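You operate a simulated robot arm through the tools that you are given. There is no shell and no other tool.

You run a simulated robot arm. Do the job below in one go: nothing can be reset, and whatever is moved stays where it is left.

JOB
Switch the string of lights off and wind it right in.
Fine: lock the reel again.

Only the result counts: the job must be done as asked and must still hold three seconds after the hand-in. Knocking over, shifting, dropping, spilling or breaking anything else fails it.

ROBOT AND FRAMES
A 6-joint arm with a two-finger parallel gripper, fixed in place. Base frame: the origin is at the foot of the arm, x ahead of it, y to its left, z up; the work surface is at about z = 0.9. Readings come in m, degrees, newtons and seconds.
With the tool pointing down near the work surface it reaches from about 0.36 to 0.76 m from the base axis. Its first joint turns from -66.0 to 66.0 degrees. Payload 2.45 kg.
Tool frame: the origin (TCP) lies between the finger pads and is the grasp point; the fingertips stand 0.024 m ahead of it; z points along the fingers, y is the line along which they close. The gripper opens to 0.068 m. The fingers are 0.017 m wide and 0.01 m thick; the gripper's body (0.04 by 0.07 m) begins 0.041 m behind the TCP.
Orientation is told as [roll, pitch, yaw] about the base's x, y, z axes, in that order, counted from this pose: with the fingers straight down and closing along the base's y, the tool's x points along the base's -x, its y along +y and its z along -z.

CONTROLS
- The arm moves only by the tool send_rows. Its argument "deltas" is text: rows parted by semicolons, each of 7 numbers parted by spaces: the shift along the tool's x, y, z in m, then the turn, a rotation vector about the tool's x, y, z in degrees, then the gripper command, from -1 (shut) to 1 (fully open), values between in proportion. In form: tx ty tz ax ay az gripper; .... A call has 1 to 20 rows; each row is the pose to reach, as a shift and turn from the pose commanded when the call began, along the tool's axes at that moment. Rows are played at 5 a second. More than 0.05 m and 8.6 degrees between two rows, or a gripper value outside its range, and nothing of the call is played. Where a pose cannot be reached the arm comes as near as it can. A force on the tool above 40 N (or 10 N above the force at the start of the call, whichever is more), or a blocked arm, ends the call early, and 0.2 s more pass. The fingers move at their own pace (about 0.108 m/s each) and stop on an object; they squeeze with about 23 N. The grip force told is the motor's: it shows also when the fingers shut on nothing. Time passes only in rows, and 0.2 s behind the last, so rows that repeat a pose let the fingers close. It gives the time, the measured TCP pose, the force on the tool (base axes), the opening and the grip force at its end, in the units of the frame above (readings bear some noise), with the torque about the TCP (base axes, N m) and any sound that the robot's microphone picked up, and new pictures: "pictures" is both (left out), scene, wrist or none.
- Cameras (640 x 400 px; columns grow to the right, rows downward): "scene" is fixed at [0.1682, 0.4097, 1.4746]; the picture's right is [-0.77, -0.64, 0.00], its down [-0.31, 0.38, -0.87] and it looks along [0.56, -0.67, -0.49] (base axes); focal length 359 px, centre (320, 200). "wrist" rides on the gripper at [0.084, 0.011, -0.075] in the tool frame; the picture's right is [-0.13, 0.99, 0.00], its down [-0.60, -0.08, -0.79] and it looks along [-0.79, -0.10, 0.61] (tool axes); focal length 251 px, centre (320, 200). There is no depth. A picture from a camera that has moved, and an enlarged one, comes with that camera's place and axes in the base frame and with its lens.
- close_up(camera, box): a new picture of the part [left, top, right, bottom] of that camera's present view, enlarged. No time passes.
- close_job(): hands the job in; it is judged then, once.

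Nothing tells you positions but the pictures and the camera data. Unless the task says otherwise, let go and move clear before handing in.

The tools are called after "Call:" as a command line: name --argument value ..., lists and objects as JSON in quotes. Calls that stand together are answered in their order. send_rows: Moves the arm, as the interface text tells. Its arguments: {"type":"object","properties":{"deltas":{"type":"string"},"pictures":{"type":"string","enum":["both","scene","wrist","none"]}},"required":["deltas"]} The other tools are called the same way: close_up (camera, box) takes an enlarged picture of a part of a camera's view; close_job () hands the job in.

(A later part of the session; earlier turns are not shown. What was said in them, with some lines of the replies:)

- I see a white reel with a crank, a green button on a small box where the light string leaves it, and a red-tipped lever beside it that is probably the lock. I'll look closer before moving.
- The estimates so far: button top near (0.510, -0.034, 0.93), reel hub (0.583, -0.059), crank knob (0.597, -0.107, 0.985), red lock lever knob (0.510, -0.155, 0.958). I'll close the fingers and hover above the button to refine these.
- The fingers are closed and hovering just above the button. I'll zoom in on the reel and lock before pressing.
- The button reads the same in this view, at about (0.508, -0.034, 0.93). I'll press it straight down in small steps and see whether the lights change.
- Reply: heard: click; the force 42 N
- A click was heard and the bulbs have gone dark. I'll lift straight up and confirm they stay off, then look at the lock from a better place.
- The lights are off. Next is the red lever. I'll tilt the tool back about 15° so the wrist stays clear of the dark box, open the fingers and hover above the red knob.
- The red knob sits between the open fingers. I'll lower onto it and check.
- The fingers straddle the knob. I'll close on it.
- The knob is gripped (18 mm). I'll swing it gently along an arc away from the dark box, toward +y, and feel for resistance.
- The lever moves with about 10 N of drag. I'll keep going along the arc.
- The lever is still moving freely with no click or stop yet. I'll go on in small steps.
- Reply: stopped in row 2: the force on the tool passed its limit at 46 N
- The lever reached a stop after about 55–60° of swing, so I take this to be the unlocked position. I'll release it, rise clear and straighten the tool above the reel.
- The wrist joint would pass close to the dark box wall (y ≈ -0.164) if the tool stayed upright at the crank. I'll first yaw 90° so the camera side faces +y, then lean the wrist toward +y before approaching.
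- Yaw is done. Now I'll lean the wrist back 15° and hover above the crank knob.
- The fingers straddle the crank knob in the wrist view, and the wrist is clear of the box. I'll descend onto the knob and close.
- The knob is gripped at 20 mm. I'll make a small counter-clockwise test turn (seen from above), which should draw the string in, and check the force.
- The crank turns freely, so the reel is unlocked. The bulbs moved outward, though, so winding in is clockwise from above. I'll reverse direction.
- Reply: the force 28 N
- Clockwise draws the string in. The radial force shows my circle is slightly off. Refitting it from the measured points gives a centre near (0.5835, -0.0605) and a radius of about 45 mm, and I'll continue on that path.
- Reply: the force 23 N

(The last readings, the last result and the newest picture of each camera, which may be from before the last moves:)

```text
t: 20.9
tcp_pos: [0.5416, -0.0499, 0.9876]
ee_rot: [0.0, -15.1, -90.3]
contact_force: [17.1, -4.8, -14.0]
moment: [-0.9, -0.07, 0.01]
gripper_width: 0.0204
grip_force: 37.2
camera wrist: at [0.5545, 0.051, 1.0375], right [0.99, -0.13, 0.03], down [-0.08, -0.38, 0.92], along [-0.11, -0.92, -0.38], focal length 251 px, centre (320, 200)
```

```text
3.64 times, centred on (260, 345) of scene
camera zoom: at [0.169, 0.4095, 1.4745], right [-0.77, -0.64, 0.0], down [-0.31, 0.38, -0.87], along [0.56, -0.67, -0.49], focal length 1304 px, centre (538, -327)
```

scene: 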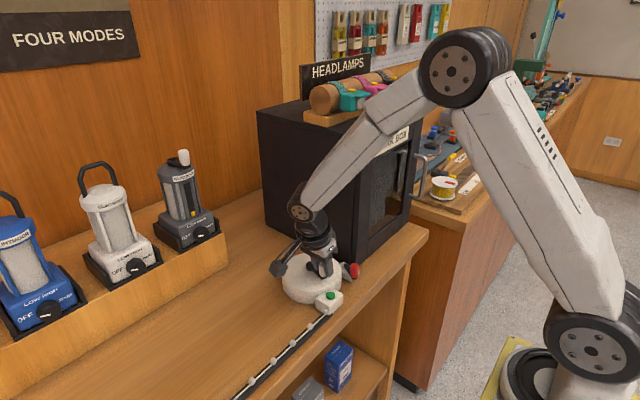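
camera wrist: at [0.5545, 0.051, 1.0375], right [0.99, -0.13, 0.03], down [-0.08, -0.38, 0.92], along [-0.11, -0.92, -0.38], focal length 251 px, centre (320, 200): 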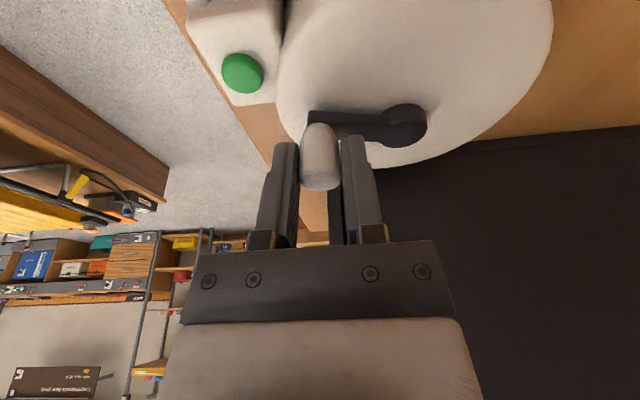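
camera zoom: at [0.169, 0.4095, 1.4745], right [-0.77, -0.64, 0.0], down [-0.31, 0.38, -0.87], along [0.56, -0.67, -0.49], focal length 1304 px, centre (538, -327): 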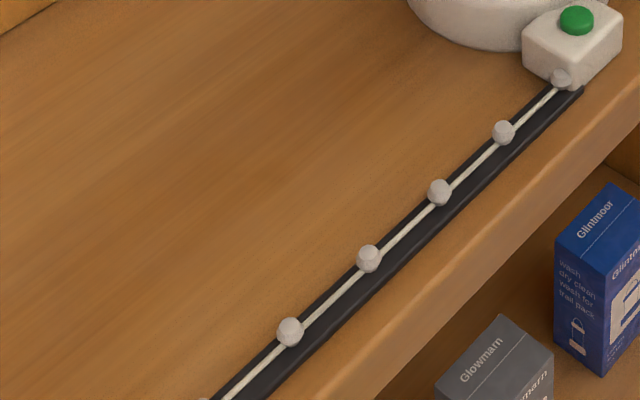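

The refined circle is centre (0.5841, -0.0618), radius 44 mm. The string keeps coming in, so I'll continue through the +y side.

Call:
send_rows --deltas "0.0081 0.0057 -0.0022 0 0 0 -1; 0.0155 0.0108 -0.0041 0 0 0 -1; 0.0217 0.0174 -0.0058 0 0 0 -1; 0.0264 0.0253 -0.0071 0 0 0 -1; 0.0295 0.0339 -0.0079 0 0 0 -1; 0.0307 0.0431 -0.0082 0 0 0 -1; 0.0300 0.0523 -0.0081 0 0 0 -1; 0.0276 0.0611 -0.0074 0 0 0 -1; 0.0235 0.0693 -0.0063 0 0 0 -1; 0.0177 0.0763 -0.0047 0 0 0 -1; 0.0107 0.0820 -0.0029 0 0 0 -1; 0.0027 0.0860 -0.0007 0 0 0 -1"

Call:
close_up --camera "scene" --box '[180, 290, 340, 400]'

```text
t: 23.5
tcp_pos: [0.6283, -0.0474, 0.9875]
ee_rot: [0.1, -15.2, -90.3]
contact_force: [11.7, 3.6, -3.1]
moment: [0.7, -0.24, 0.05]
gripper_width: 0.0199
grip_force: 38.0
camera wrist: at [0.6405, 0.0534, 1.0376], right [0.99, -0.13, 0.04], down [-0.08, -0.38, 0.92], along [-0.11, -0.92, -0.38], focal length 251 px, centre (320, 200)
```

scene: 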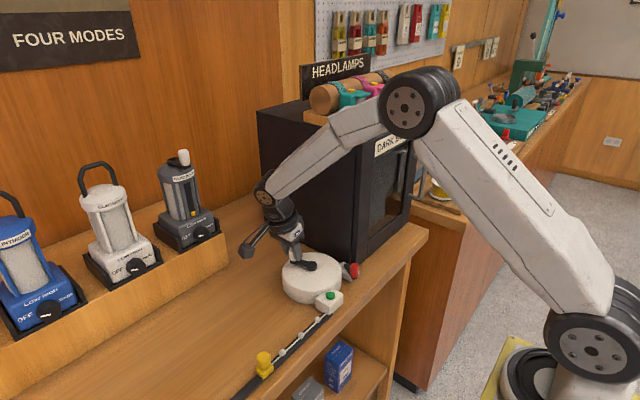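
wrist: 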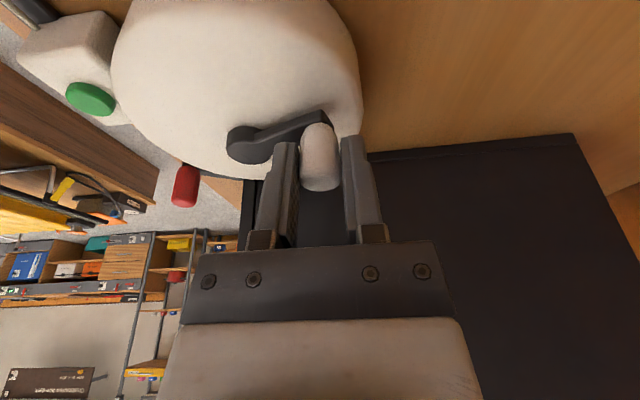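

```text
3.64 times, centred on (260, 345) of scene
camera zoom: at [0.1687, 0.4098, 1.4745], right [-0.77, -0.64, 0.0], down [-0.31, 0.38, -0.87], along [0.56, -0.67, -0.49], focal length 1304 px, centre (538, -327)
```

zoom: 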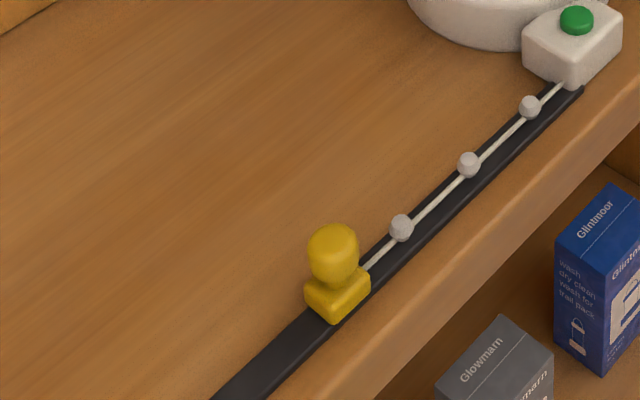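

The yellow end piece of the string has come into view, with about 0.15 m still to go. I'll refit the circle (centre 0.5853, -0.0607, radius 45 mm) and wind on roughly 120°.

Call:
send_rows --deltas "-0.0098 0.0046 0.0026 0 0 0 -1; -0.0188 0.0045 0.0051 0 0 0 -1; -0.0277 0.0023 0.0074 0 0 0 -1; -0.0359 -0.0016 0.0096 0 0 0 -1; -0.0432 -0.0073 0.0116 0 0 0 -1; -0.0492 -0.0144 0.0132 0 0 0 -1; -0.0535 -0.0226 0.0143 0 0 0 -1; -0.0562 -0.0316 0.0151 0 0 0 -1; -0.0570 -0.0410 0.0153 0 0 0 -1; -0.0558 -0.0503 0.0150 0 0 0 -1"

Call:
close_up --camera "scene" --box '[240, 260, 400, 360]'

```text
t: 25.7
tcp_pos: [0.576, -0.106, 0.9871]
ee_rot: [-0.1, -15.0, -90.3]
contact_force: [-3.5, -18.1, 7.2]
moment: [0.14, 0.15, -0.02]
gripper_width: 0.0201
grip_force: 37.1
camera wrist: at [0.5881, -0.0048, 1.0373], right [0.99, -0.13, 0.03], down [-0.08, -0.38, 0.92], along [-0.11, -0.92, -0.38], focal length 251 px, centre (320, 200)
```

scene: 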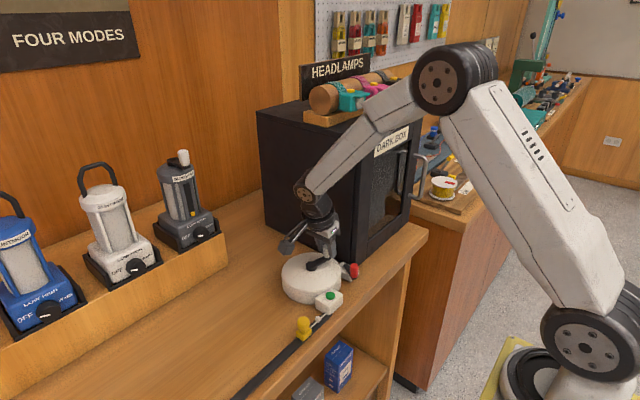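
wrist: 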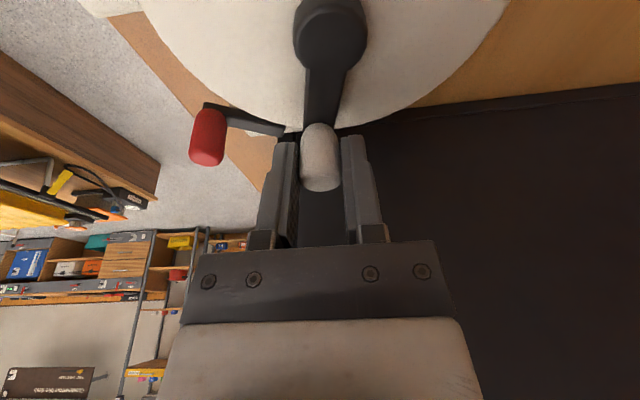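

```text
4.00 times, centred on (320, 310) of scene
camera zoom: at [0.168, 0.4092, 1.4747], right [-0.77, -0.64, 0.0], down [-0.31, 0.38, -0.87], along [0.56, -0.67, -0.49], focal length 1435 px, centre (320, -240)
```

zoom: 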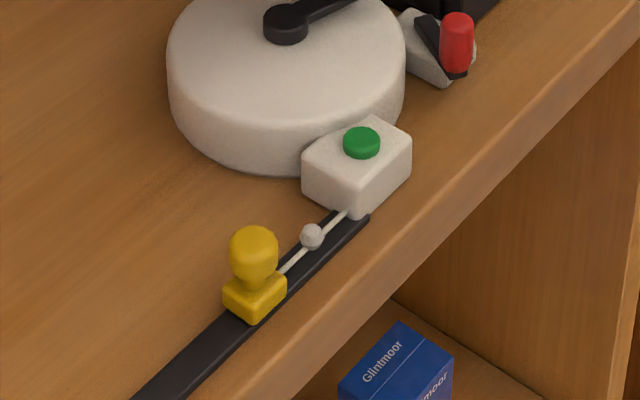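

About 5 cm remains, roughly 60° more. I'll continue more slowly and watch for the stop.

Call:
send_rows --deltas "0.0009 -0.0033 -0.0002 0 0 0 -1; 0.0018 -0.0066 -0.0005 0 0 0 -1; 0.0035 -0.0102 -0.0009 0 0 0 -1; 0.0052 -0.0136 -0.0014 0 0 0 -1; 0.0075 -0.0168 -0.002 0 0 0 -1; 0.0098 -0.0198 -0.0026 0 0 0 -1; 0.0125 -0.0226 -0.0034 0 0 0 -1; 0.0153 -0.0251 -0.0041 0 0 0 -1"

Call:
close_up --camera "scene" --box '[240, 260, 400, 360]'

```text
t: 27.5
tcp_pos: [0.5496, -0.0877, 0.9871]
ee_rot: [-0.3, -15.2, -90.4]
contact_force: [-21.4, -16.9, 11.6]
moment: [0.07, 0.15, -0.04]
gripper_width: 0.02
grip_force: 37.9
camera wrist: at [0.5628, 0.0118, 1.0372], right [0.99, -0.13, 0.03], down [-0.08, -0.38, 0.92], along [-0.11, -0.92, -0.38], focal length 251 px, centre (320, 200)
```

scene: 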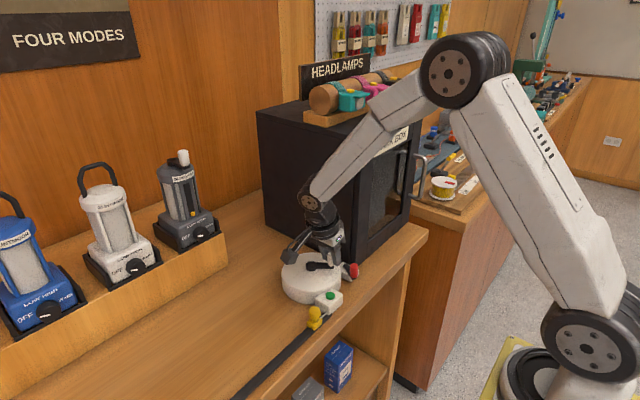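
wrist: 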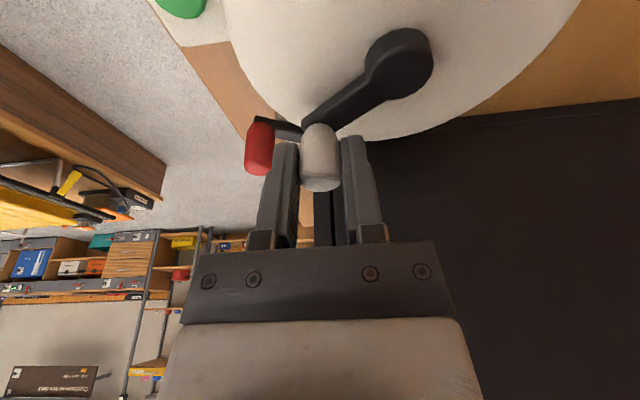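

```text
4.00 times, centred on (320, 310) of scene
camera zoom: at [0.1674, 0.4092, 1.4748], right [-0.77, -0.64, 0.0], down [-0.31, 0.38, -0.87], along [0.56, -0.67, -0.49], focal length 1435 px, centre (320, -240)
```

zoom: 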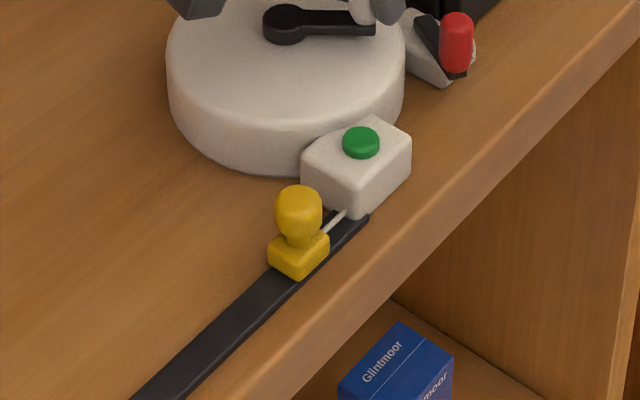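

About 2 cm is left. I'll continue in small steps with a slightly larger radius to ease the radial load.

Call:
send_rows --deltas "0.0030 -0.0038 -0.0008 0 0 0 -1; 0.0064 -0.0058 -0.0017 0 0 0 -1; 0.0099 -0.0075 -0.0027 0 0 0 -1; 0.0118 -0.0082 -0.0032 0 0 0 -1"

Call:
close_up --camera "scene" --box '[240, 260, 400, 360]'

```text
t: 28.5
tcp_pos: [0.5432, -0.0749, 0.9874]
ee_rot: [-0.1, -15.0, -90.3]
contact_force: [-12.7, -4.6, -1.3]
moment: [-0.24, 0.18, -0.06]
gripper_width: 0.0201
grip_force: 37.8
camera wrist: at [0.5554, 0.025, 1.0373], right [0.99, -0.13, 0.03], down [-0.08, -0.38, 0.92], along [-0.11, -0.92, -0.38], focal length 251 px, centre (320, 200)
```

scene: 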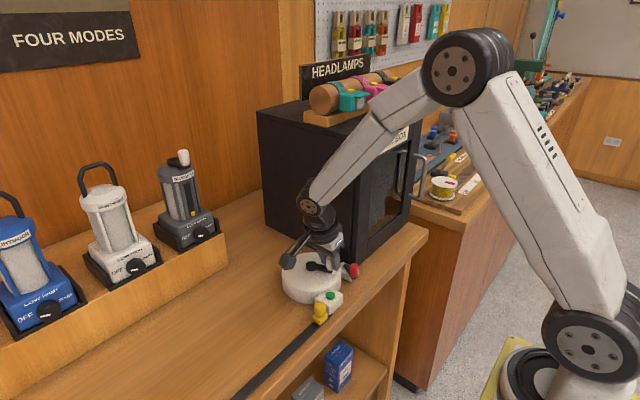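
wrist: 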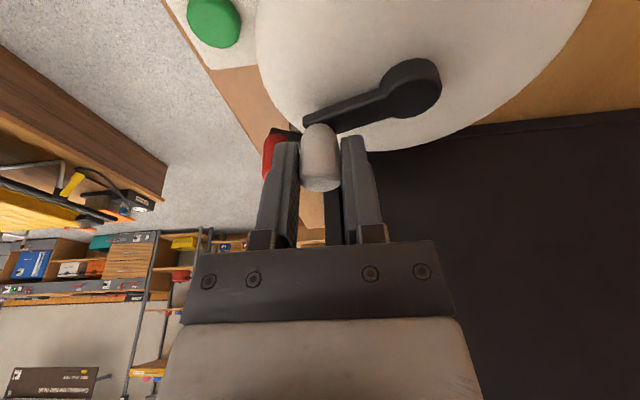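

```text
4.00 times, centred on (320, 310) of scene
camera zoom: at [0.1679, 0.4096, 1.4746], right [-0.77, -0.64, 0.0], down [-0.31, 0.38, -0.87], along [0.56, -0.67, -0.49], focal length 1435 px, centre (320, -240)
```

zoom: 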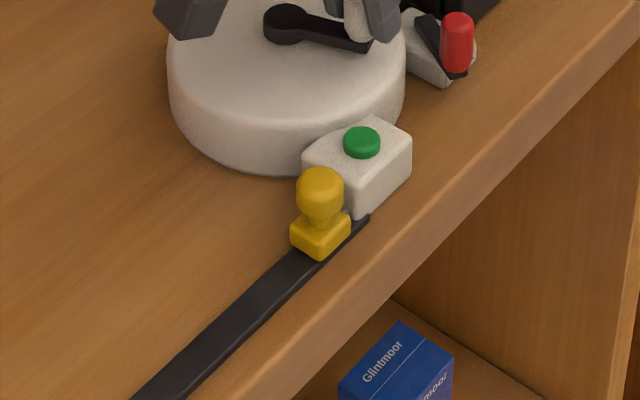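

The yellow end piece is nearly touching the box. I'll creep on until there is a firm stop.

Call:
send_rows --deltas "0.0017 -0.0002 -0.0005 0 0 0 -1; 0.0034 -0.0005 -0.0009 0 0 0 -1; 0.0049 -0.0009 -0.0013 0 0 0 -1; 0.0064 -0.0013 -0.0017 0 0 0 -1"

Call:
close_up --camera "scene" --box '[290, 280, 370, 330]'

```text
t: 29.5
tcp_pos: [0.5415, -0.0687, 0.9879]
ee_rot: [-0.1, -15.1, -90.3]
contact_force: [-13.9, -3.3, -5.7]
moment: [0.65, 0.17, -0.06]
gripper_width: 0.0201
grip_force: 37.5
camera wrist: at [0.5537, 0.0316, 1.0373], right [0.99, -0.13, 0.03], down [-0.08, -0.38, 0.92], along [-0.11, -0.92, -0.38], focal length 251 px, centre (320, 200)
```

scene: 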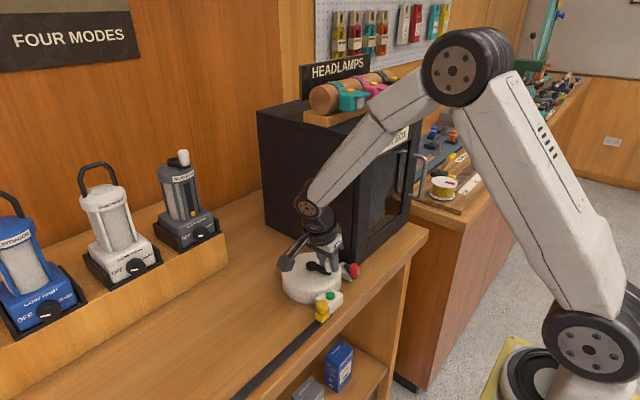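
wrist: 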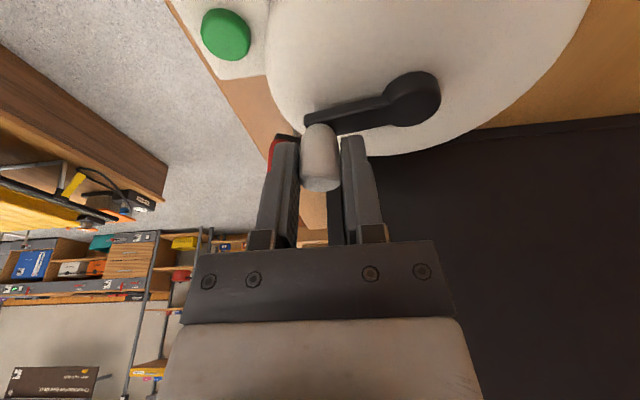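

```text
8.00 times, centred on (330, 305) of scene
camera zoom: at [0.1679, 0.4096, 1.4746], right [-0.77, -0.64, 0.0], down [-0.31, 0.38, -0.87], along [0.56, -0.67, -0.49], focal length 2869 px, centre (240, -640)
```

zoom: 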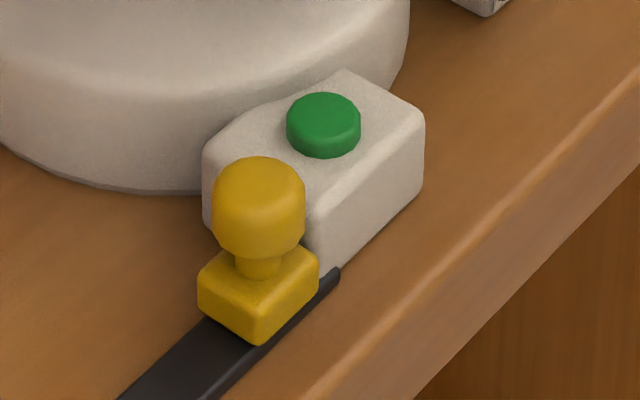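

It came in another few millimetres and there's still no stop. I'll keep creeping.

Call:
send_rows --deltas "0.0012 0 -0.0003 0 0 0 -1; 0.0023 -0.0001 -0.0006 0 0 0 -1; 0.0035 -0.0002 -0.0009 0 0 0 -1; 0.0046 -0.0003 -0.0012 0 0 0 -1; 0.0058 -0.0004 -0.0015 0 0 0 -1; 0.0069 -0.0005 -0.0018 0 0 0 -1"

Call:
close_up --camera "scene" --box '[290, 280, 370, 330]'

```text
t: 30.9
tcp_pos: [0.5402, -0.0613, 0.9865]
ee_rot: [-0.2, -15.0, -90.3]
contact_force: [-17.7, -0.6, -2.8]
moment: [0.53, 0.0, -0.07]
gripper_width: 0.0201
grip_force: 37.5
camera wrist: at [0.5531, 0.0387, 1.0372], right [0.99, -0.13, 0.03], down [-0.08, -0.38, 0.92], along [-0.11, -0.92, -0.38], focal length 251 px, centre (320, 200)
```

scene: 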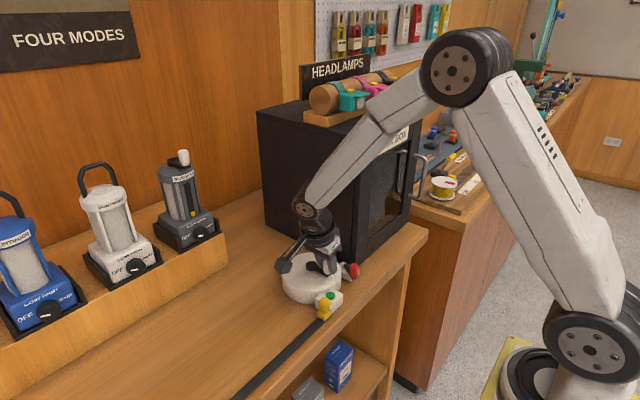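
wrist: 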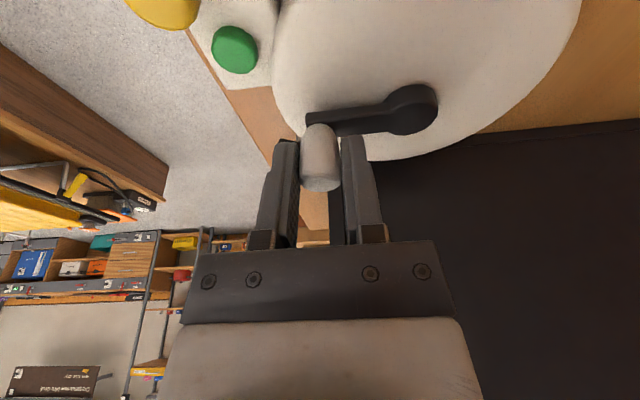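

```text
8.00 times, centred on (330, 305) of scene
camera zoom: at [0.1678, 0.4096, 1.4746], right [-0.77, -0.64, 0.0], down [-0.31, 0.38, -0.87], along [0.56, -0.67, -0.49], focal length 2869 px, centre (240, -640)
```

zoom: 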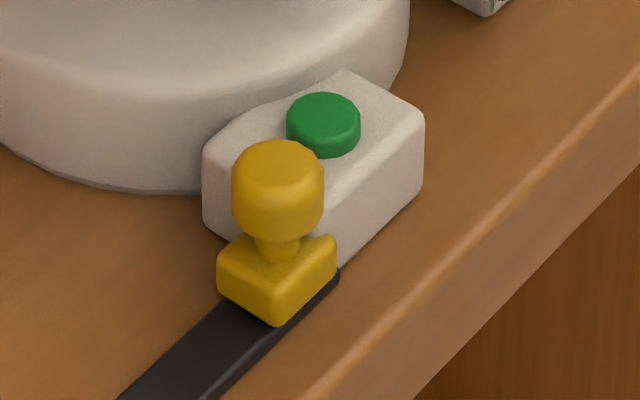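

It's very close now. I'll keep creeping until the force rises.

Call:
send_rows --deltas "0.0012 -0.0005 -0.0003 0 0 0 -1; 0.0023 -0.0008 -0.0006 0 0 0 -1; 0.0035 -0.0008 -0.0009 0 0 0 -1; 0.0046 -0.0007 -0.0012 0 0 0 -1; 0.0058 -0.0006 -0.0015 0 0 0 -1; 0.0069 -0.0005 -0.0018 0 0 0 -1"

Call:
close_up --camera "scene" --box '[290, 280, 370, 330]'

```text
t: 32.3
tcp_pos: [0.5402, -0.0576, 0.9878]
ee_rot: [-0.1, -15.1, -90.4]
contact_force: [-11.7, -27.5, -3.4]
moment: [-0.19, 0.04, -0.1]
gripper_width: 0.0202
grip_force: 37.4
camera wrist: at [0.5533, 0.0444, 1.0378], right [0.99, -0.13, 0.03], down [-0.08, -0.38, 0.92], along [-0.11, -0.92, -0.38], focal length 251 px, centre (320, 200)
```

scene: 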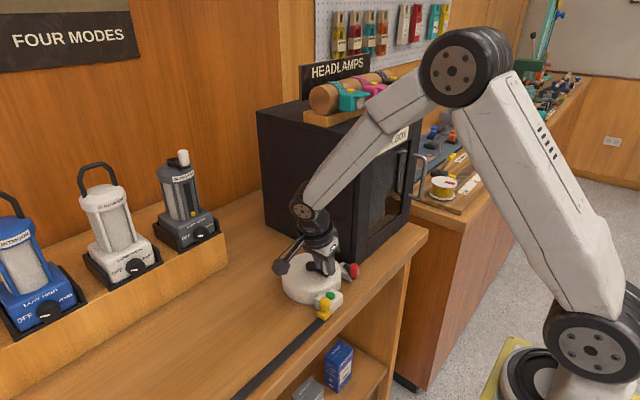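
wrist: 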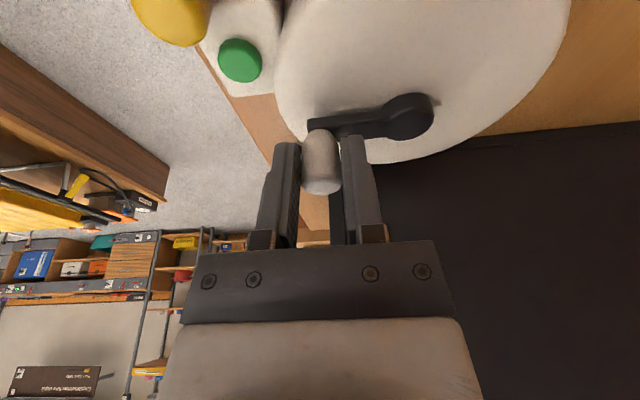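

```text
8.00 times, centred on (330, 305) of scene
camera zoom: at [0.1679, 0.4089, 1.4748], right [-0.77, -0.64, 0.0], down [-0.31, 0.38, -0.87], along [0.56, -0.67, -0.49], focal length 2869 px, centre (240, -640)
```

zoom: 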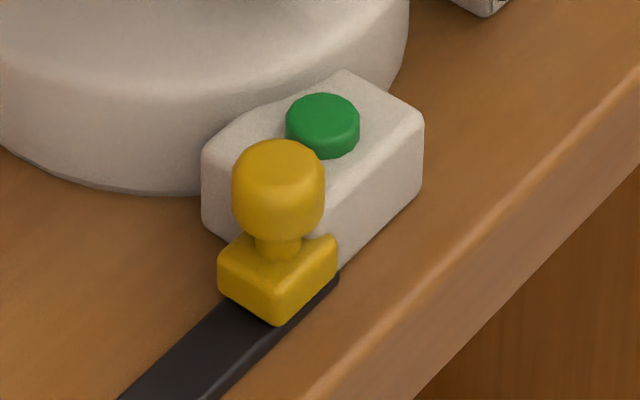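

The force has jumped to 27 N tangentially and the yellow end piece no longer moves, so the string is fully in. I'll release the knob gently and rise.

Call:
send_rows --deltas "-0.0012 0 0.0003 0 0 0 -1; -0.0012 0 0.0003 0 0 0 0.2; -0.0012 0 0.0003 0 0 0 0.2; -0.0063 0 -0.019 0 0 0 0.2; -0.0114 0 -0.0387 0 0 0 0.2; -0.0192 0 -0.0677 0 0 0 0.2; -0.0192 0 -0.0677 0 0 0 0.2"

Call:
close_up --camera "scene" --box '[290, 280, 370, 330]'

Call:
close_up --camera "scene" --box '[250, 225, 410, 325]'

```text
t: 33.9
tcp_pos: [0.5409, -0.057, 1.0579]
ee_rot: [0.0, -15.2, -90.2]
contact_force: [1.1, -0.2, 0.0]
moment: [0.0, 0.02, -0.01]
gripper_width: 0.0409
grip_force: 0.1
camera wrist: at [0.554, 0.0451, 1.1077], right [0.99, -0.13, 0.03], down [-0.08, -0.38, 0.92], along [-0.11, -0.92, -0.38], focal length 251 px, centre (320, 200)
```

scene: 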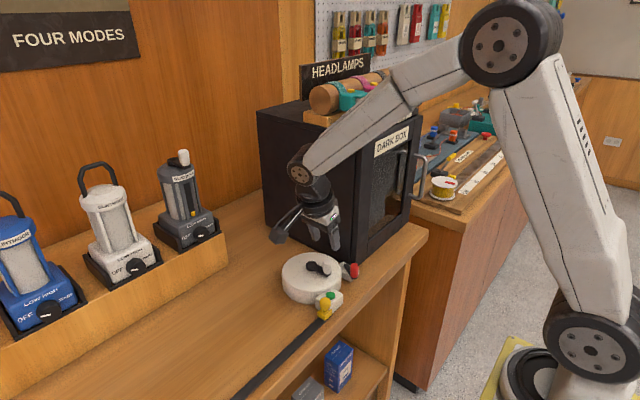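
wrist: 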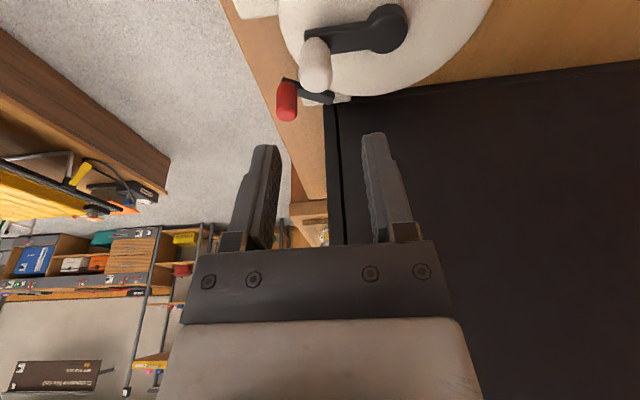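

```text
8.00 times, centred on (330, 305) of scene
camera zoom: at [0.1682, 0.4097, 1.4746], right [-0.77, -0.64, 0.0], down [-0.31, 0.38, -0.87], along [0.56, -0.67, -0.49], focal length 2869 px, centre (240, -640)
```

zoom: 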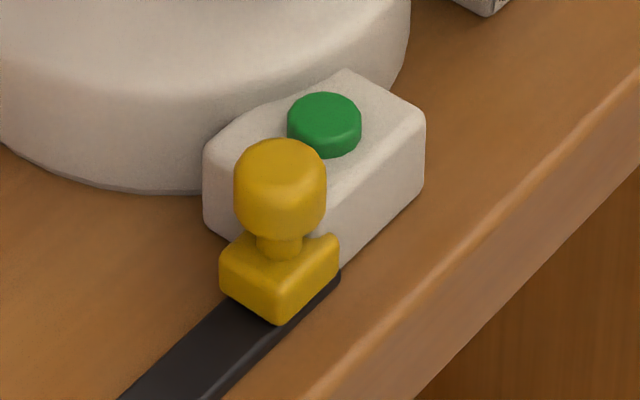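

```text
4.00 times, centred on (330, 275) of scene
camera zoom: at [0.1682, 0.4097, 1.4746], right [-0.77, -0.64, 0.0], down [-0.31, 0.38, -0.87], along [0.56, -0.67, -0.49], focal length 1435 px, centre (280, -100)
```

zoom: 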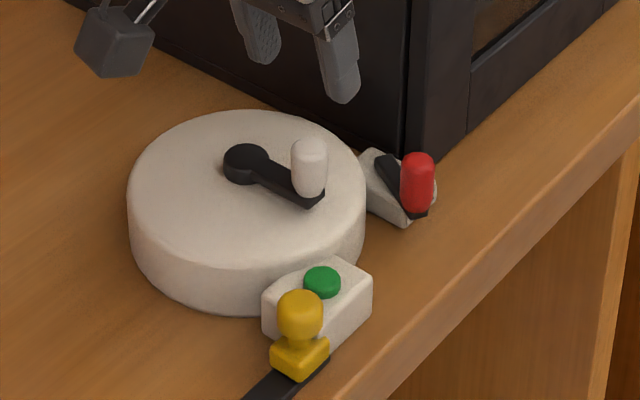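

The string stays wound in after release and the lights are off. Now I'll relock by returning the red lever (knob near (0.508, -0.117)) to its original side. I'll hover over it first, keeping this tilt so the wrist stays clear of the dark box.

Call:
send_rows --deltas "-0.029 -0.033 0.0078 0 0 0 0.2; -0.0525 -0.033 0.0244 0 0 0 0.2; -0.0421 -0.033 0.0631 0 0 0 0.2; -0.0421 -0.033 0.0631 0 0 0 0.2"

Call:
close_up --camera "scene" --box '[290, 195, 410, 295]'

Call:
close_up --camera "wrist" --box '[200, 50, 440, 200]'

```text
t: 34.9
tcp_pos: [0.5066, -0.1119, 1.0086]
ee_rot: [0.0, -15.1, -90.3]
contact_force: [0.3, 0.1, 0.4]
moment: [-0.02, 0.01, -0.03]
gripper_width: 0.0409
grip_force: 0.0
camera wrist: at [0.5198, -0.0112, 1.0578], right [0.99, -0.13, 0.03], down [-0.08, -0.38, 0.92], along [-0.11, -0.92, -0.38], focal length 251 px, centre (320, 200)
```

scene: 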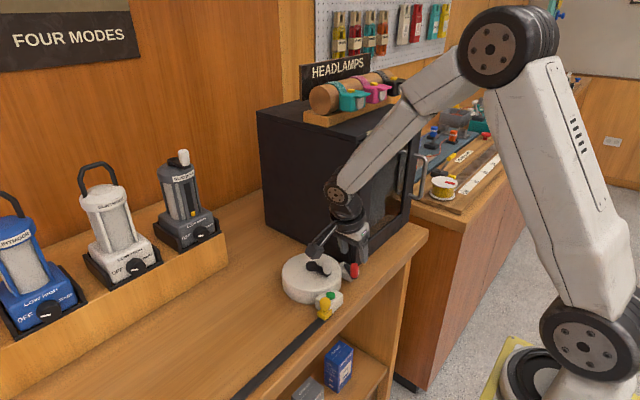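
wrist: 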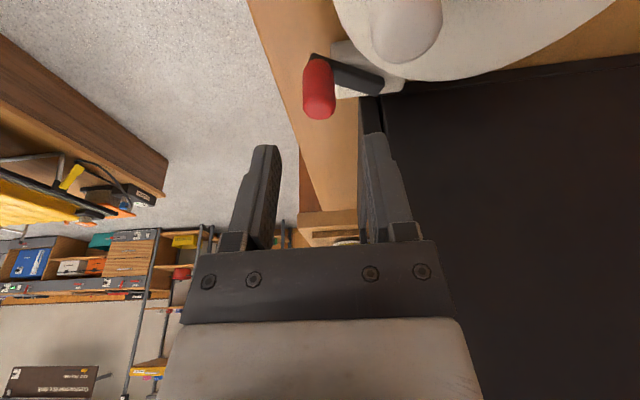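

```text
4.00 times, centred on (350, 245) of scene
camera zoom: at [0.1682, 0.4097, 1.4746], right [-0.77, -0.64, 0.0], down [-0.31, 0.38, -0.87], along [0.56, -0.67, -0.49], focal length 1435 px, centre (200, 20)
```

zoom: 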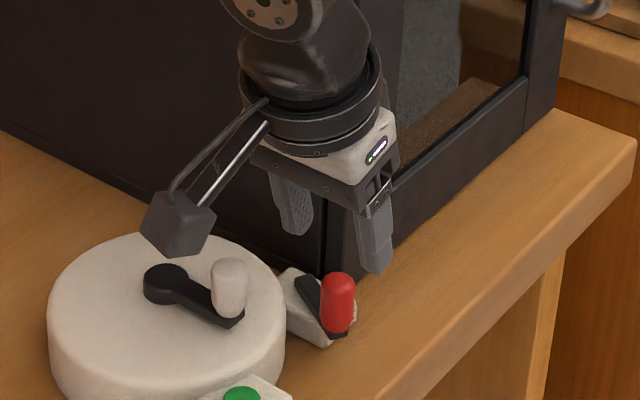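

```text
2.67 times, centred on (320, 125) of wrist
camera zoom: at [0.5198, -0.0112, 1.0578], right [0.99, -0.13, 0.03], down [-0.08, -0.38, 0.92], along [-0.11, -0.92, -0.38], focal length 670 px, centre (320, 400)
```

zoom: 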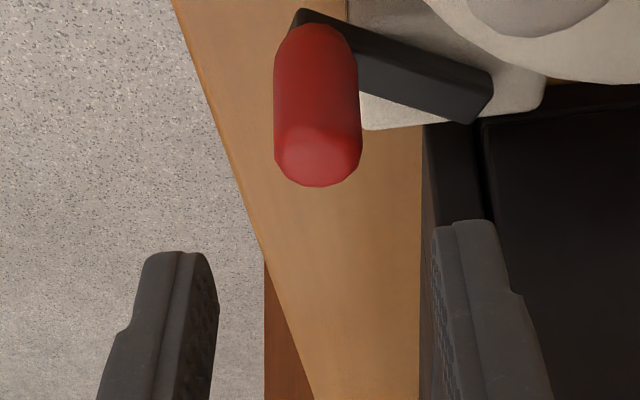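

The camera arm would come very near the crank knob if I swung the lever at this yaw. I'll go back up and use the earlier orientation, with the camera on the -x side, which worked well on this lever.

Call:
send_rows --deltas "-0.0078 0 -0.029 0 0 0 0.3; -0.001 0 -0.052 0 7.5 0 0.3; 0.0134 0 -0.0658 0 15 0 0.3; 0.0134 0 -0.0658 0 15 0 0.3" --pictures "none"

```text
t: 35.9
tcp_pos: [0.5075, -0.0838, 1.0673]
ee_rot: [0.0, 0.1, -90.3]
contact_force: [0.5, 0.0, -0.1]
moment: [-0.03, -0.03, -0.01]
gripper_width: 0.0444
grip_force: 0.0
```

The tool is upright again and well above everything. I'll yaw back to 0.

Call:
send_rows --deltas "0 0 0 0 0 -8.5 0.3; 0 0 0 0 0 -17 0.3; 0 0 0 0 0 -25.5 0.3; 0 0 0 0 0 -34 0.3; 0 0 0 0 0 -42.5 0.3; 0 0 0 0 0 -51 0.3; 0 0 0 0 0 -59.5 0.3; 0 0 0 0 0 -68 0.3; 0 0 0 0 0 -76.5 0.3; 0 0 0 0 0 -85 0.3; 0 0 0 0 0 -90 0.3; 0 0 0 0 0 -90 0.3" --pictures "none"

```text
t: 38.5
tcp_pos: [0.5076, -0.0832, 1.0682]
ee_rot: [0.0, 0.0, -0.2]
contact_force: [0.3, 0.1, 0.4]
moment: [-0.02, 0.0, 0.01]
gripper_width: 0.0443
grip_force: 0.0
```

Now the 15° tilt back, then a hover over the lever knob.

Call:
send_rows --deltas "0 -0.015 0 0 -7.5 0 0.3; 0.003 -0.037 0.01 0 -15 0 0.3; 0.0045 -0.037 0.05 0 -15 0 0.3; 0.0045 -0.037 0.068 0 -15 0 0.3; 0.0045 -0.037 0.068 0 -15 0 0.3"

Call:
close_up --camera "wrist" --box '[200, 50, 440, 200]'

```text
t: 39.7
tcp_pos: [0.5035, -0.121, 1.0013]
ee_rot: [-0.1, -15.1, -0.2]
contact_force: [0.3, -0.2, 0.0]
moment: [0.04, -0.01, 0.01]
gripper_width: 0.0445
grip_force: 0.2
camera wrist: at [0.4035, -0.1079, 1.0503], right [0.13, 0.99, 0.03], down [0.38, -0.08, 0.92], along [0.92, -0.11, -0.39], focal length 251 px, centre (320, 200)
```

scene: 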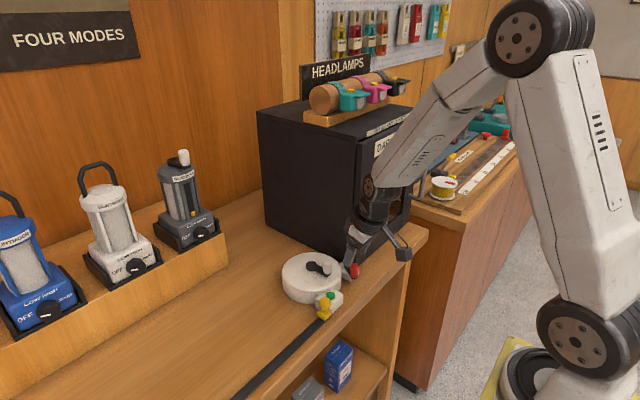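
wrist: 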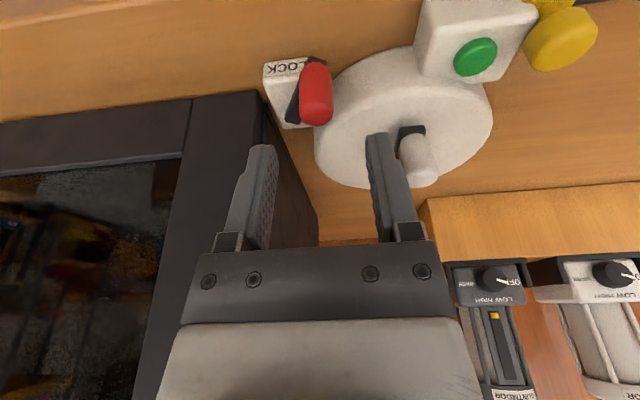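

```text
2.67 times, centred on (320, 125) of wrist
camera zoom: at [0.4035, -0.1079, 1.0503], right [0.13, 0.99, 0.03], down [0.38, -0.08, 0.92], along [0.92, -0.11, -0.39], focal length 670 px, centre (320, 400)
```

zoom: 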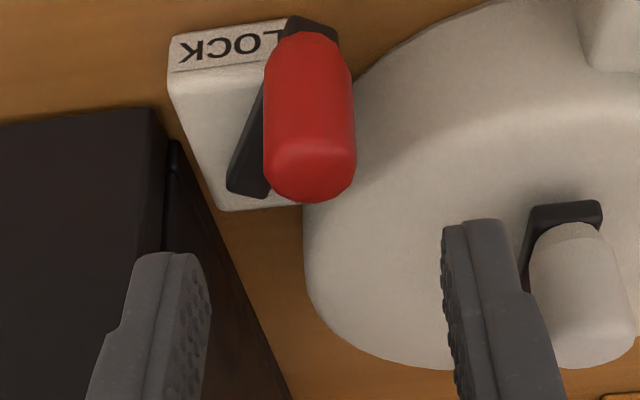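

The red knob sits between the fingers. I'll descend and grip it.

Call:
send_rows --deltas "0.0041 0 0.018 0 0 0 0.3; 0.0082 0 0.0361 0 0 0 0.3; 0.0082 0 0.0361 0 0 0 0.3; 0.0082 0 0.0361 0 0 0 -1; 0.0082 0 0.0361 0 0 0 -1; 0.0082 0 0.0361 0 0 0 -1"

Call:
close_up --camera "scene" --box '[290, 225, 410, 325]'

```text
t: 41.1
tcp_pos: [0.5045, -0.1205, 0.9627]
ee_rot: [-0.1, -15.0, -0.3]
contact_force: [-1.4, -7.3, -5.6]
moment: [-0.1, -0.54, -0.1]
gripper_width: 0.0185
grip_force: 36.4
camera wrist: at [0.4048, -0.109, 1.0131], right [0.13, 0.99, 0.03], down [0.38, -0.08, 0.92], along [0.92, -0.11, -0.38], focal length 251 px, centre (320, 200)
```

scene: 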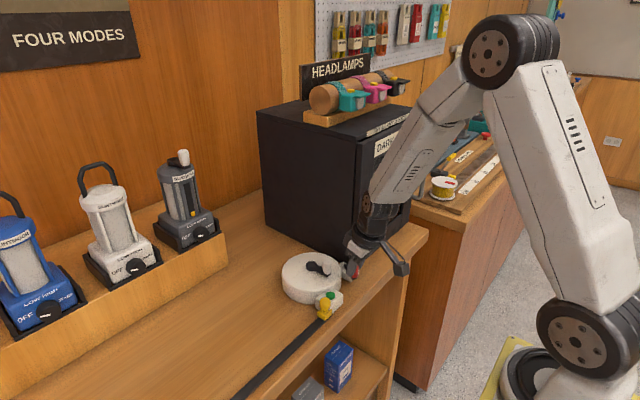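
wrist: 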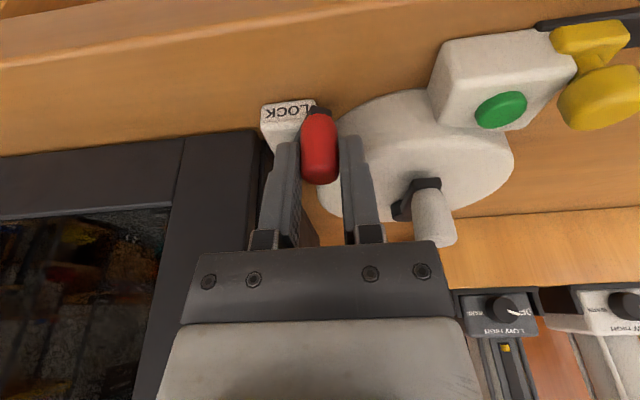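

```text
4.00 times, centred on (350, 275) of scene
camera zoom: at [0.1683, 0.4094, 1.4746], right [-0.77, -0.64, 0.0], down [-0.31, 0.38, -0.87], along [0.56, -0.67, -0.49], focal length 1435 px, centre (200, -100)
```

zoom: 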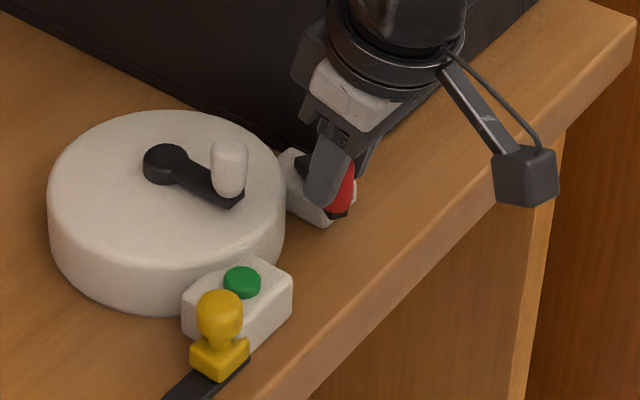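

The lever knob is gripped. I'll swing it back along the arc toward its original position.

Call:
send_rows --deltas "0.0015 -0.003 -0.0004 0 0 0 -1; 0.0028 -0.0061 -0.0008 0 0 0 -1; 0.0044 -0.0126 -0.0012 0 0 0 -1; 0.0050 -0.0193 -0.0013 0 0 0 -1; 0.0044 -0.0260 -0.0012 0 0 0 -1; 0.0028 -0.0325 -0.0008 0 0 0 -1"

Call:
close_up --camera "wrist" --box '[240, 80, 400, 180]'

```text
t: 42.5
tcp_pos: [0.5021, -0.1527, 0.9633]
ee_rot: [-0.1, -14.9, -0.4]
contact_force: [-2.6, 5.8, -0.8]
moment: [0.18, -0.12, 0.26]
gripper_width: 0.0184
grip_force: 36.6
camera wrist: at [0.402, -0.141, 1.013], right [0.13, 0.99, 0.03], down [0.38, -0.08, 0.92], along [0.92, -0.11, -0.39], focal length 251 px, centre (320, 200)
```

scene: 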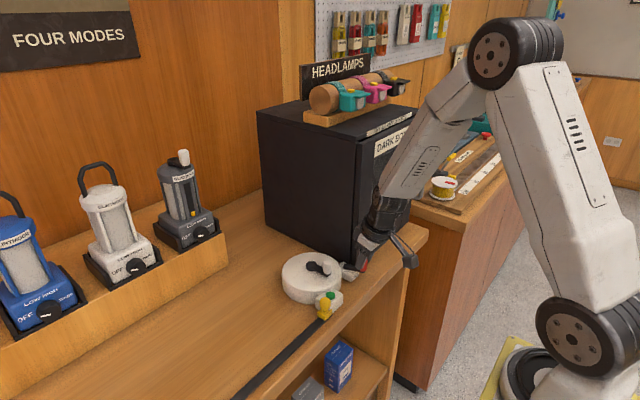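
wrist: 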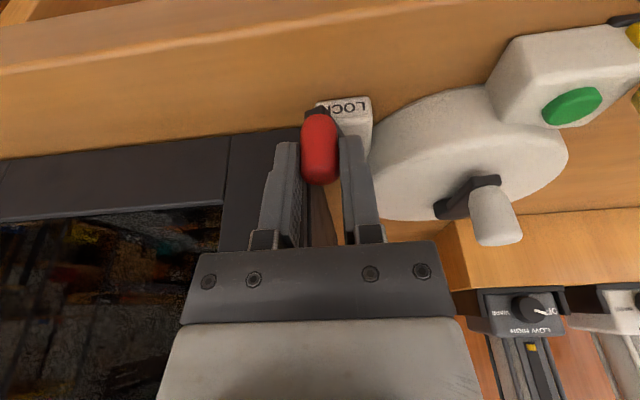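

```text
4.00 times, centred on (320, 130) of wrist
camera zoom: at [0.402, -0.141, 1.013], right [0.13, 0.99, 0.03], down [0.38, -0.08, 0.92], along [0.92, -0.11, -0.39], focal length 1006 px, centre (320, 480)
```

zoom: 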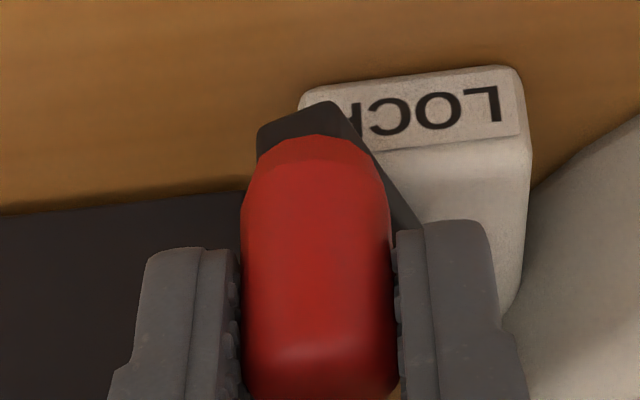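

The lever is close to its starting angle. I'll nudge it on in small steps until it reaches the stop.

Call:
send_rows --deltas "-0.0007 -0.0015 0.0002 0 0 0 -1; -0.0013 -0.0031 0.0003 0 0 0 -1; -0.002 -0.0046 0.0005 0 0 0 -1; -0.0028 -0.0061 0.0008 0 0 0 -1; -0.0038 -0.0078 0.0010 0 0 0 -1; -0.0049 -0.0094 0.0013 0 0 0 -1"

Call:
close_up --camera "wrist" --box '[240, 80, 400, 180]'

```text
t: 43.9
tcp_pos: [0.5051, -0.1596, 0.9642]
ee_rot: [0.2, -14.7, -0.2]
contact_force: [-15.3, 29.2, 13.6]
moment: [0.5, -0.57, 0.2]
gripper_width: 0.0183
grip_force: 37.1
camera wrist: at [0.4057, -0.1478, 1.0136], right [0.13, 0.99, 0.04], down [0.38, -0.08, 0.92], along [0.91, -0.1, -0.39], focal length 251 px, centre (320, 200)
```

scene: 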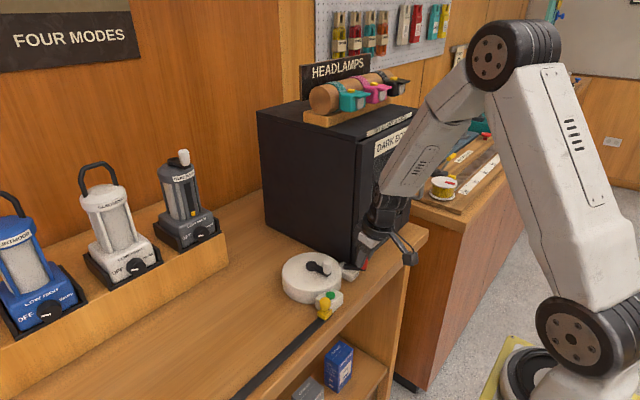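
wrist: 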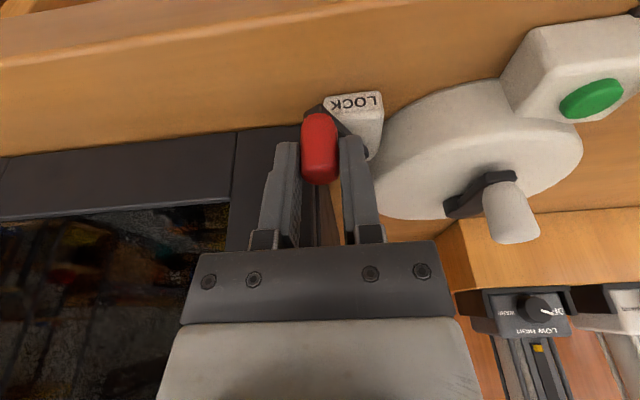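

```text
4.00 times, centred on (320, 130) of wrist
camera zoom: at [0.4057, -0.1478, 1.0136], right [0.13, 0.99, 0.04], down [0.38, -0.08, 0.92], along [0.91, -0.1, -0.39], focal length 1006 px, centre (320, 480)
```

zoom: 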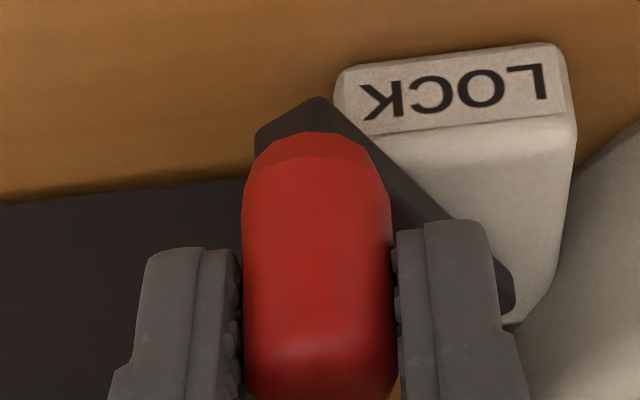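

There's a firm 30 N stop and the lever is back at (slightly past) its original angle. I'll relax the push, release, rise and inspect.

Call:
send_rows --deltas "0.0008 0.0016 0 0 0 0 -1; 0.0008 0.0016 0 0 0 0 0.2; 0.0008 0.0016 0 0 0 0 0.2; -0.0044 0.0016 -0.0193 0 0 0 0.2; -0.0148 0.0016 -0.058 0 0 0 0.2; -0.02 0.03 -0.085 0 0 0 0.2; -0.02 0.06 -0.1 0 0 0 0.2; -0.02 0.06 -0.1 0 0 0 0.2"

Call:
close_up --camera "scene" --box '[250, 225, 410, 325]'

Call:
close_up --camera "wrist" --box '[180, 0, 420, 150]'

```text
t: 45.7
tcp_pos: [0.4992, -0.1017, 1.0649]
ee_rot: [-0.1, -15.0, -0.3]
contact_force: [-0.2, 0.4, -0.8]
moment: [-0.05, -0.01, -0.01]
gripper_width: 0.0406
grip_force: 0.0
camera wrist: at [0.4009, -0.0901, 1.1157], right [0.13, 0.99, 0.03], down [0.38, -0.08, 0.92], along [0.92, -0.11, -0.38], focal length 251 px, centre (320, 200)
```

scene: 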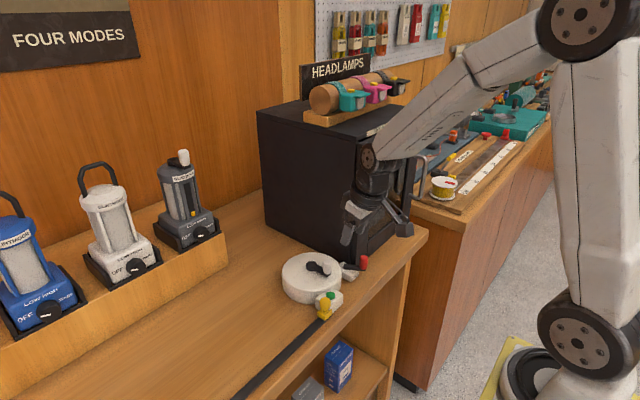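
wrist: 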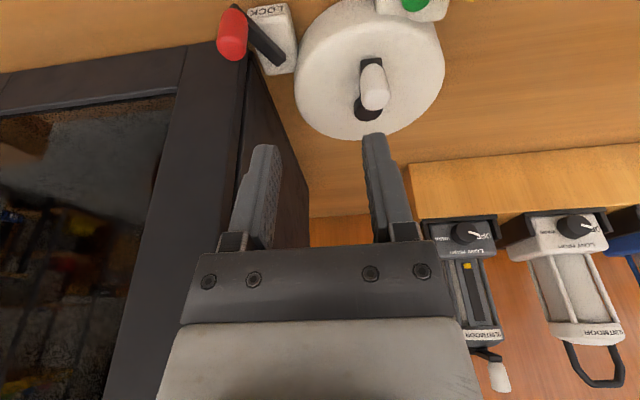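

```text
4.00 times, centred on (330, 275) of scene
camera zoom: at [0.1682, 0.4097, 1.4746], right [-0.77, -0.64, 0.0], down [-0.31, 0.38, -0.87], along [0.56, -0.67, -0.49], focal length 1435 px, centre (280, -100)
```

zoom: 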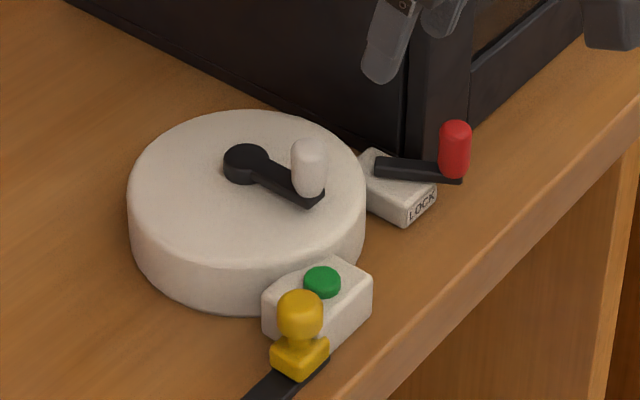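

```text
2.67 times, centred on (300, 75) of wrist
camera zoom: at [0.4009, -0.0901, 1.1157], right [0.13, 0.99, 0.03], down [0.38, -0.08, 0.92], along [0.92, -0.11, -0.38], focal length 670 px, centre (373, 533)
```

zoom: 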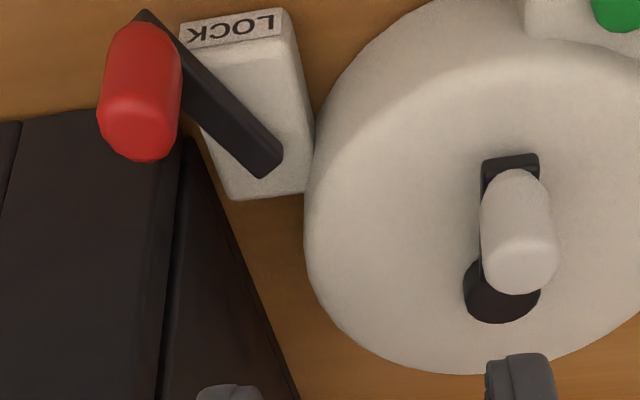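

The lever is back exactly where it started, on the locked side, and the yellow end sits against the box. I'll move clear and take a last look from above at the end piece and the button.

Call:
send_rows --deltas "-0.003 0.01 -0.03 0 0 0 0.2; -0.003 0.045 -0.05 0 7.5 0 0.2; -0.0014 0.08 -0.0825 0 15 0 0.2; -0.0014 0.12 -0.0825 0 15 0 0.2; -0.0014 0.12 -0.0825 0 15 0 0.2; -0.0014 0.12 -0.0825 0 15 0 0.2"

Call:
close_up --camera "wrist" --box '[140, 0, 380, 150]'

Call:
close_up --camera "scene" --box '[290, 280, 370, 330]'

```text
t: 47.1
tcp_pos: [0.4808, 0.018, 1.1446]
ee_rot: [-0.1, 0.1, -0.3]
contact_force: [0.6, 0.6, -0.2]
moment: [-0.01, -0.01, 0.02]
gripper_width: 0.0409
grip_force: 0.1
camera wrist: at [0.3977, 0.0305, 1.2191], right [0.13, 0.99, 0.0], down [0.6, -0.08, 0.79], along [0.79, -0.11, -0.61], focal length 251 px, centre (320, 200)
```

scene: 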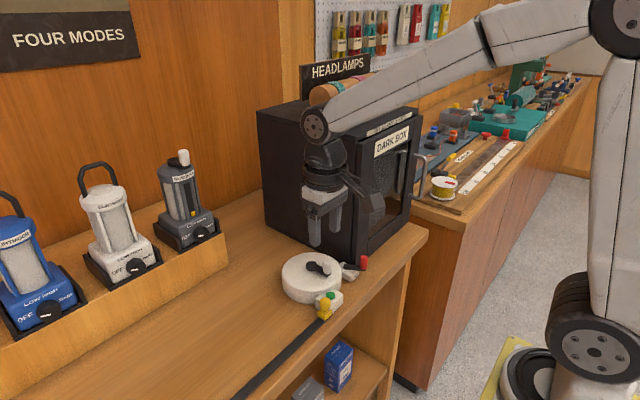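
wrist: 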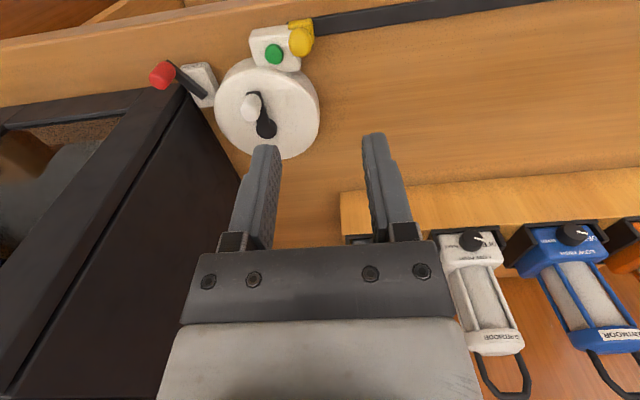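

```text
2.67 times, centred on (260, 75) of wrist
camera zoom: at [0.3977, 0.0305, 1.2191], right [0.13, 0.99, 0.0], down [0.6, -0.08, 0.79], along [0.79, -0.11, -0.61], focal length 670 px, centre (480, 533)
```

zoom: 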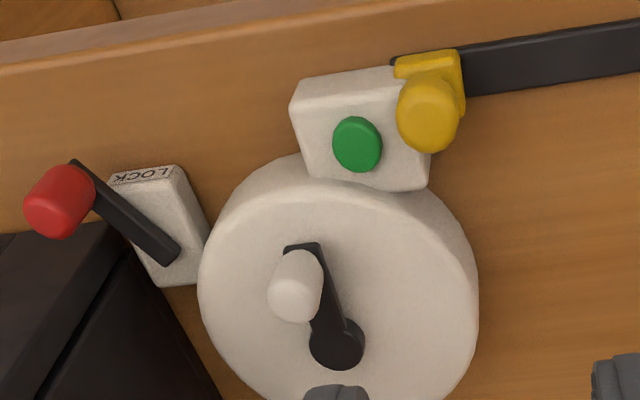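

```text
8.00 times, centred on (330, 305) of scene
camera zoom: at [0.1682, 0.4097, 1.4746], right [-0.77, -0.64, 0.0], down [-0.31, 0.38, -0.87], along [0.56, -0.67, -0.49], focal length 2869 px, centre (240, -640)
```

zoom: 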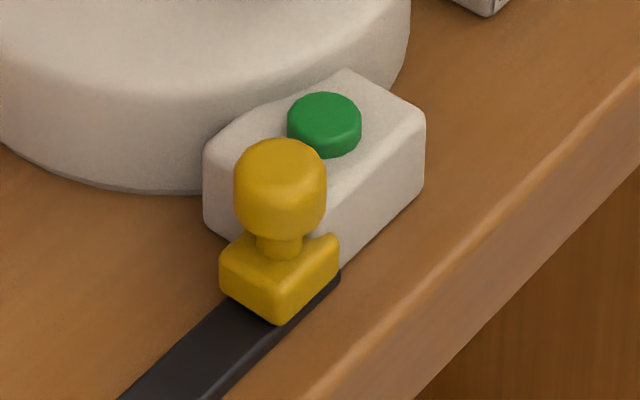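

The yellow end piece is flush against the box, no bulbs are showing or lit, and the lever is back at its starting (locked) position. The arm is clear and nothing else has moved, so I'm handing in.

Call:
close_job

```text
The job is handed in.
```

The lights are off, the string is wound fully in, and the reel's lock lever is back where it started. I've handed the job in.

- **Lights:** one press of the green button gave a click, and the bulbs went dark and stayed dark.
- **String:** I wound the crank clockwise until the yellow end piece came up against the box and the crank would go no further. It stayed there after I let go. My first small test turn went the wrong way and let out about 1 cm of string, which I wound back in.
- **Lock:** I swung the red lever out to free the reel. Afterwards I pushed it back to its firm stop, where it looks the same as at the start. I didn't test that the crank is blocked now. I take that position as locked because the crank turned freely with the lever at its other end.

In the last pictures the arm was clear and nothing else appeared to have moved.
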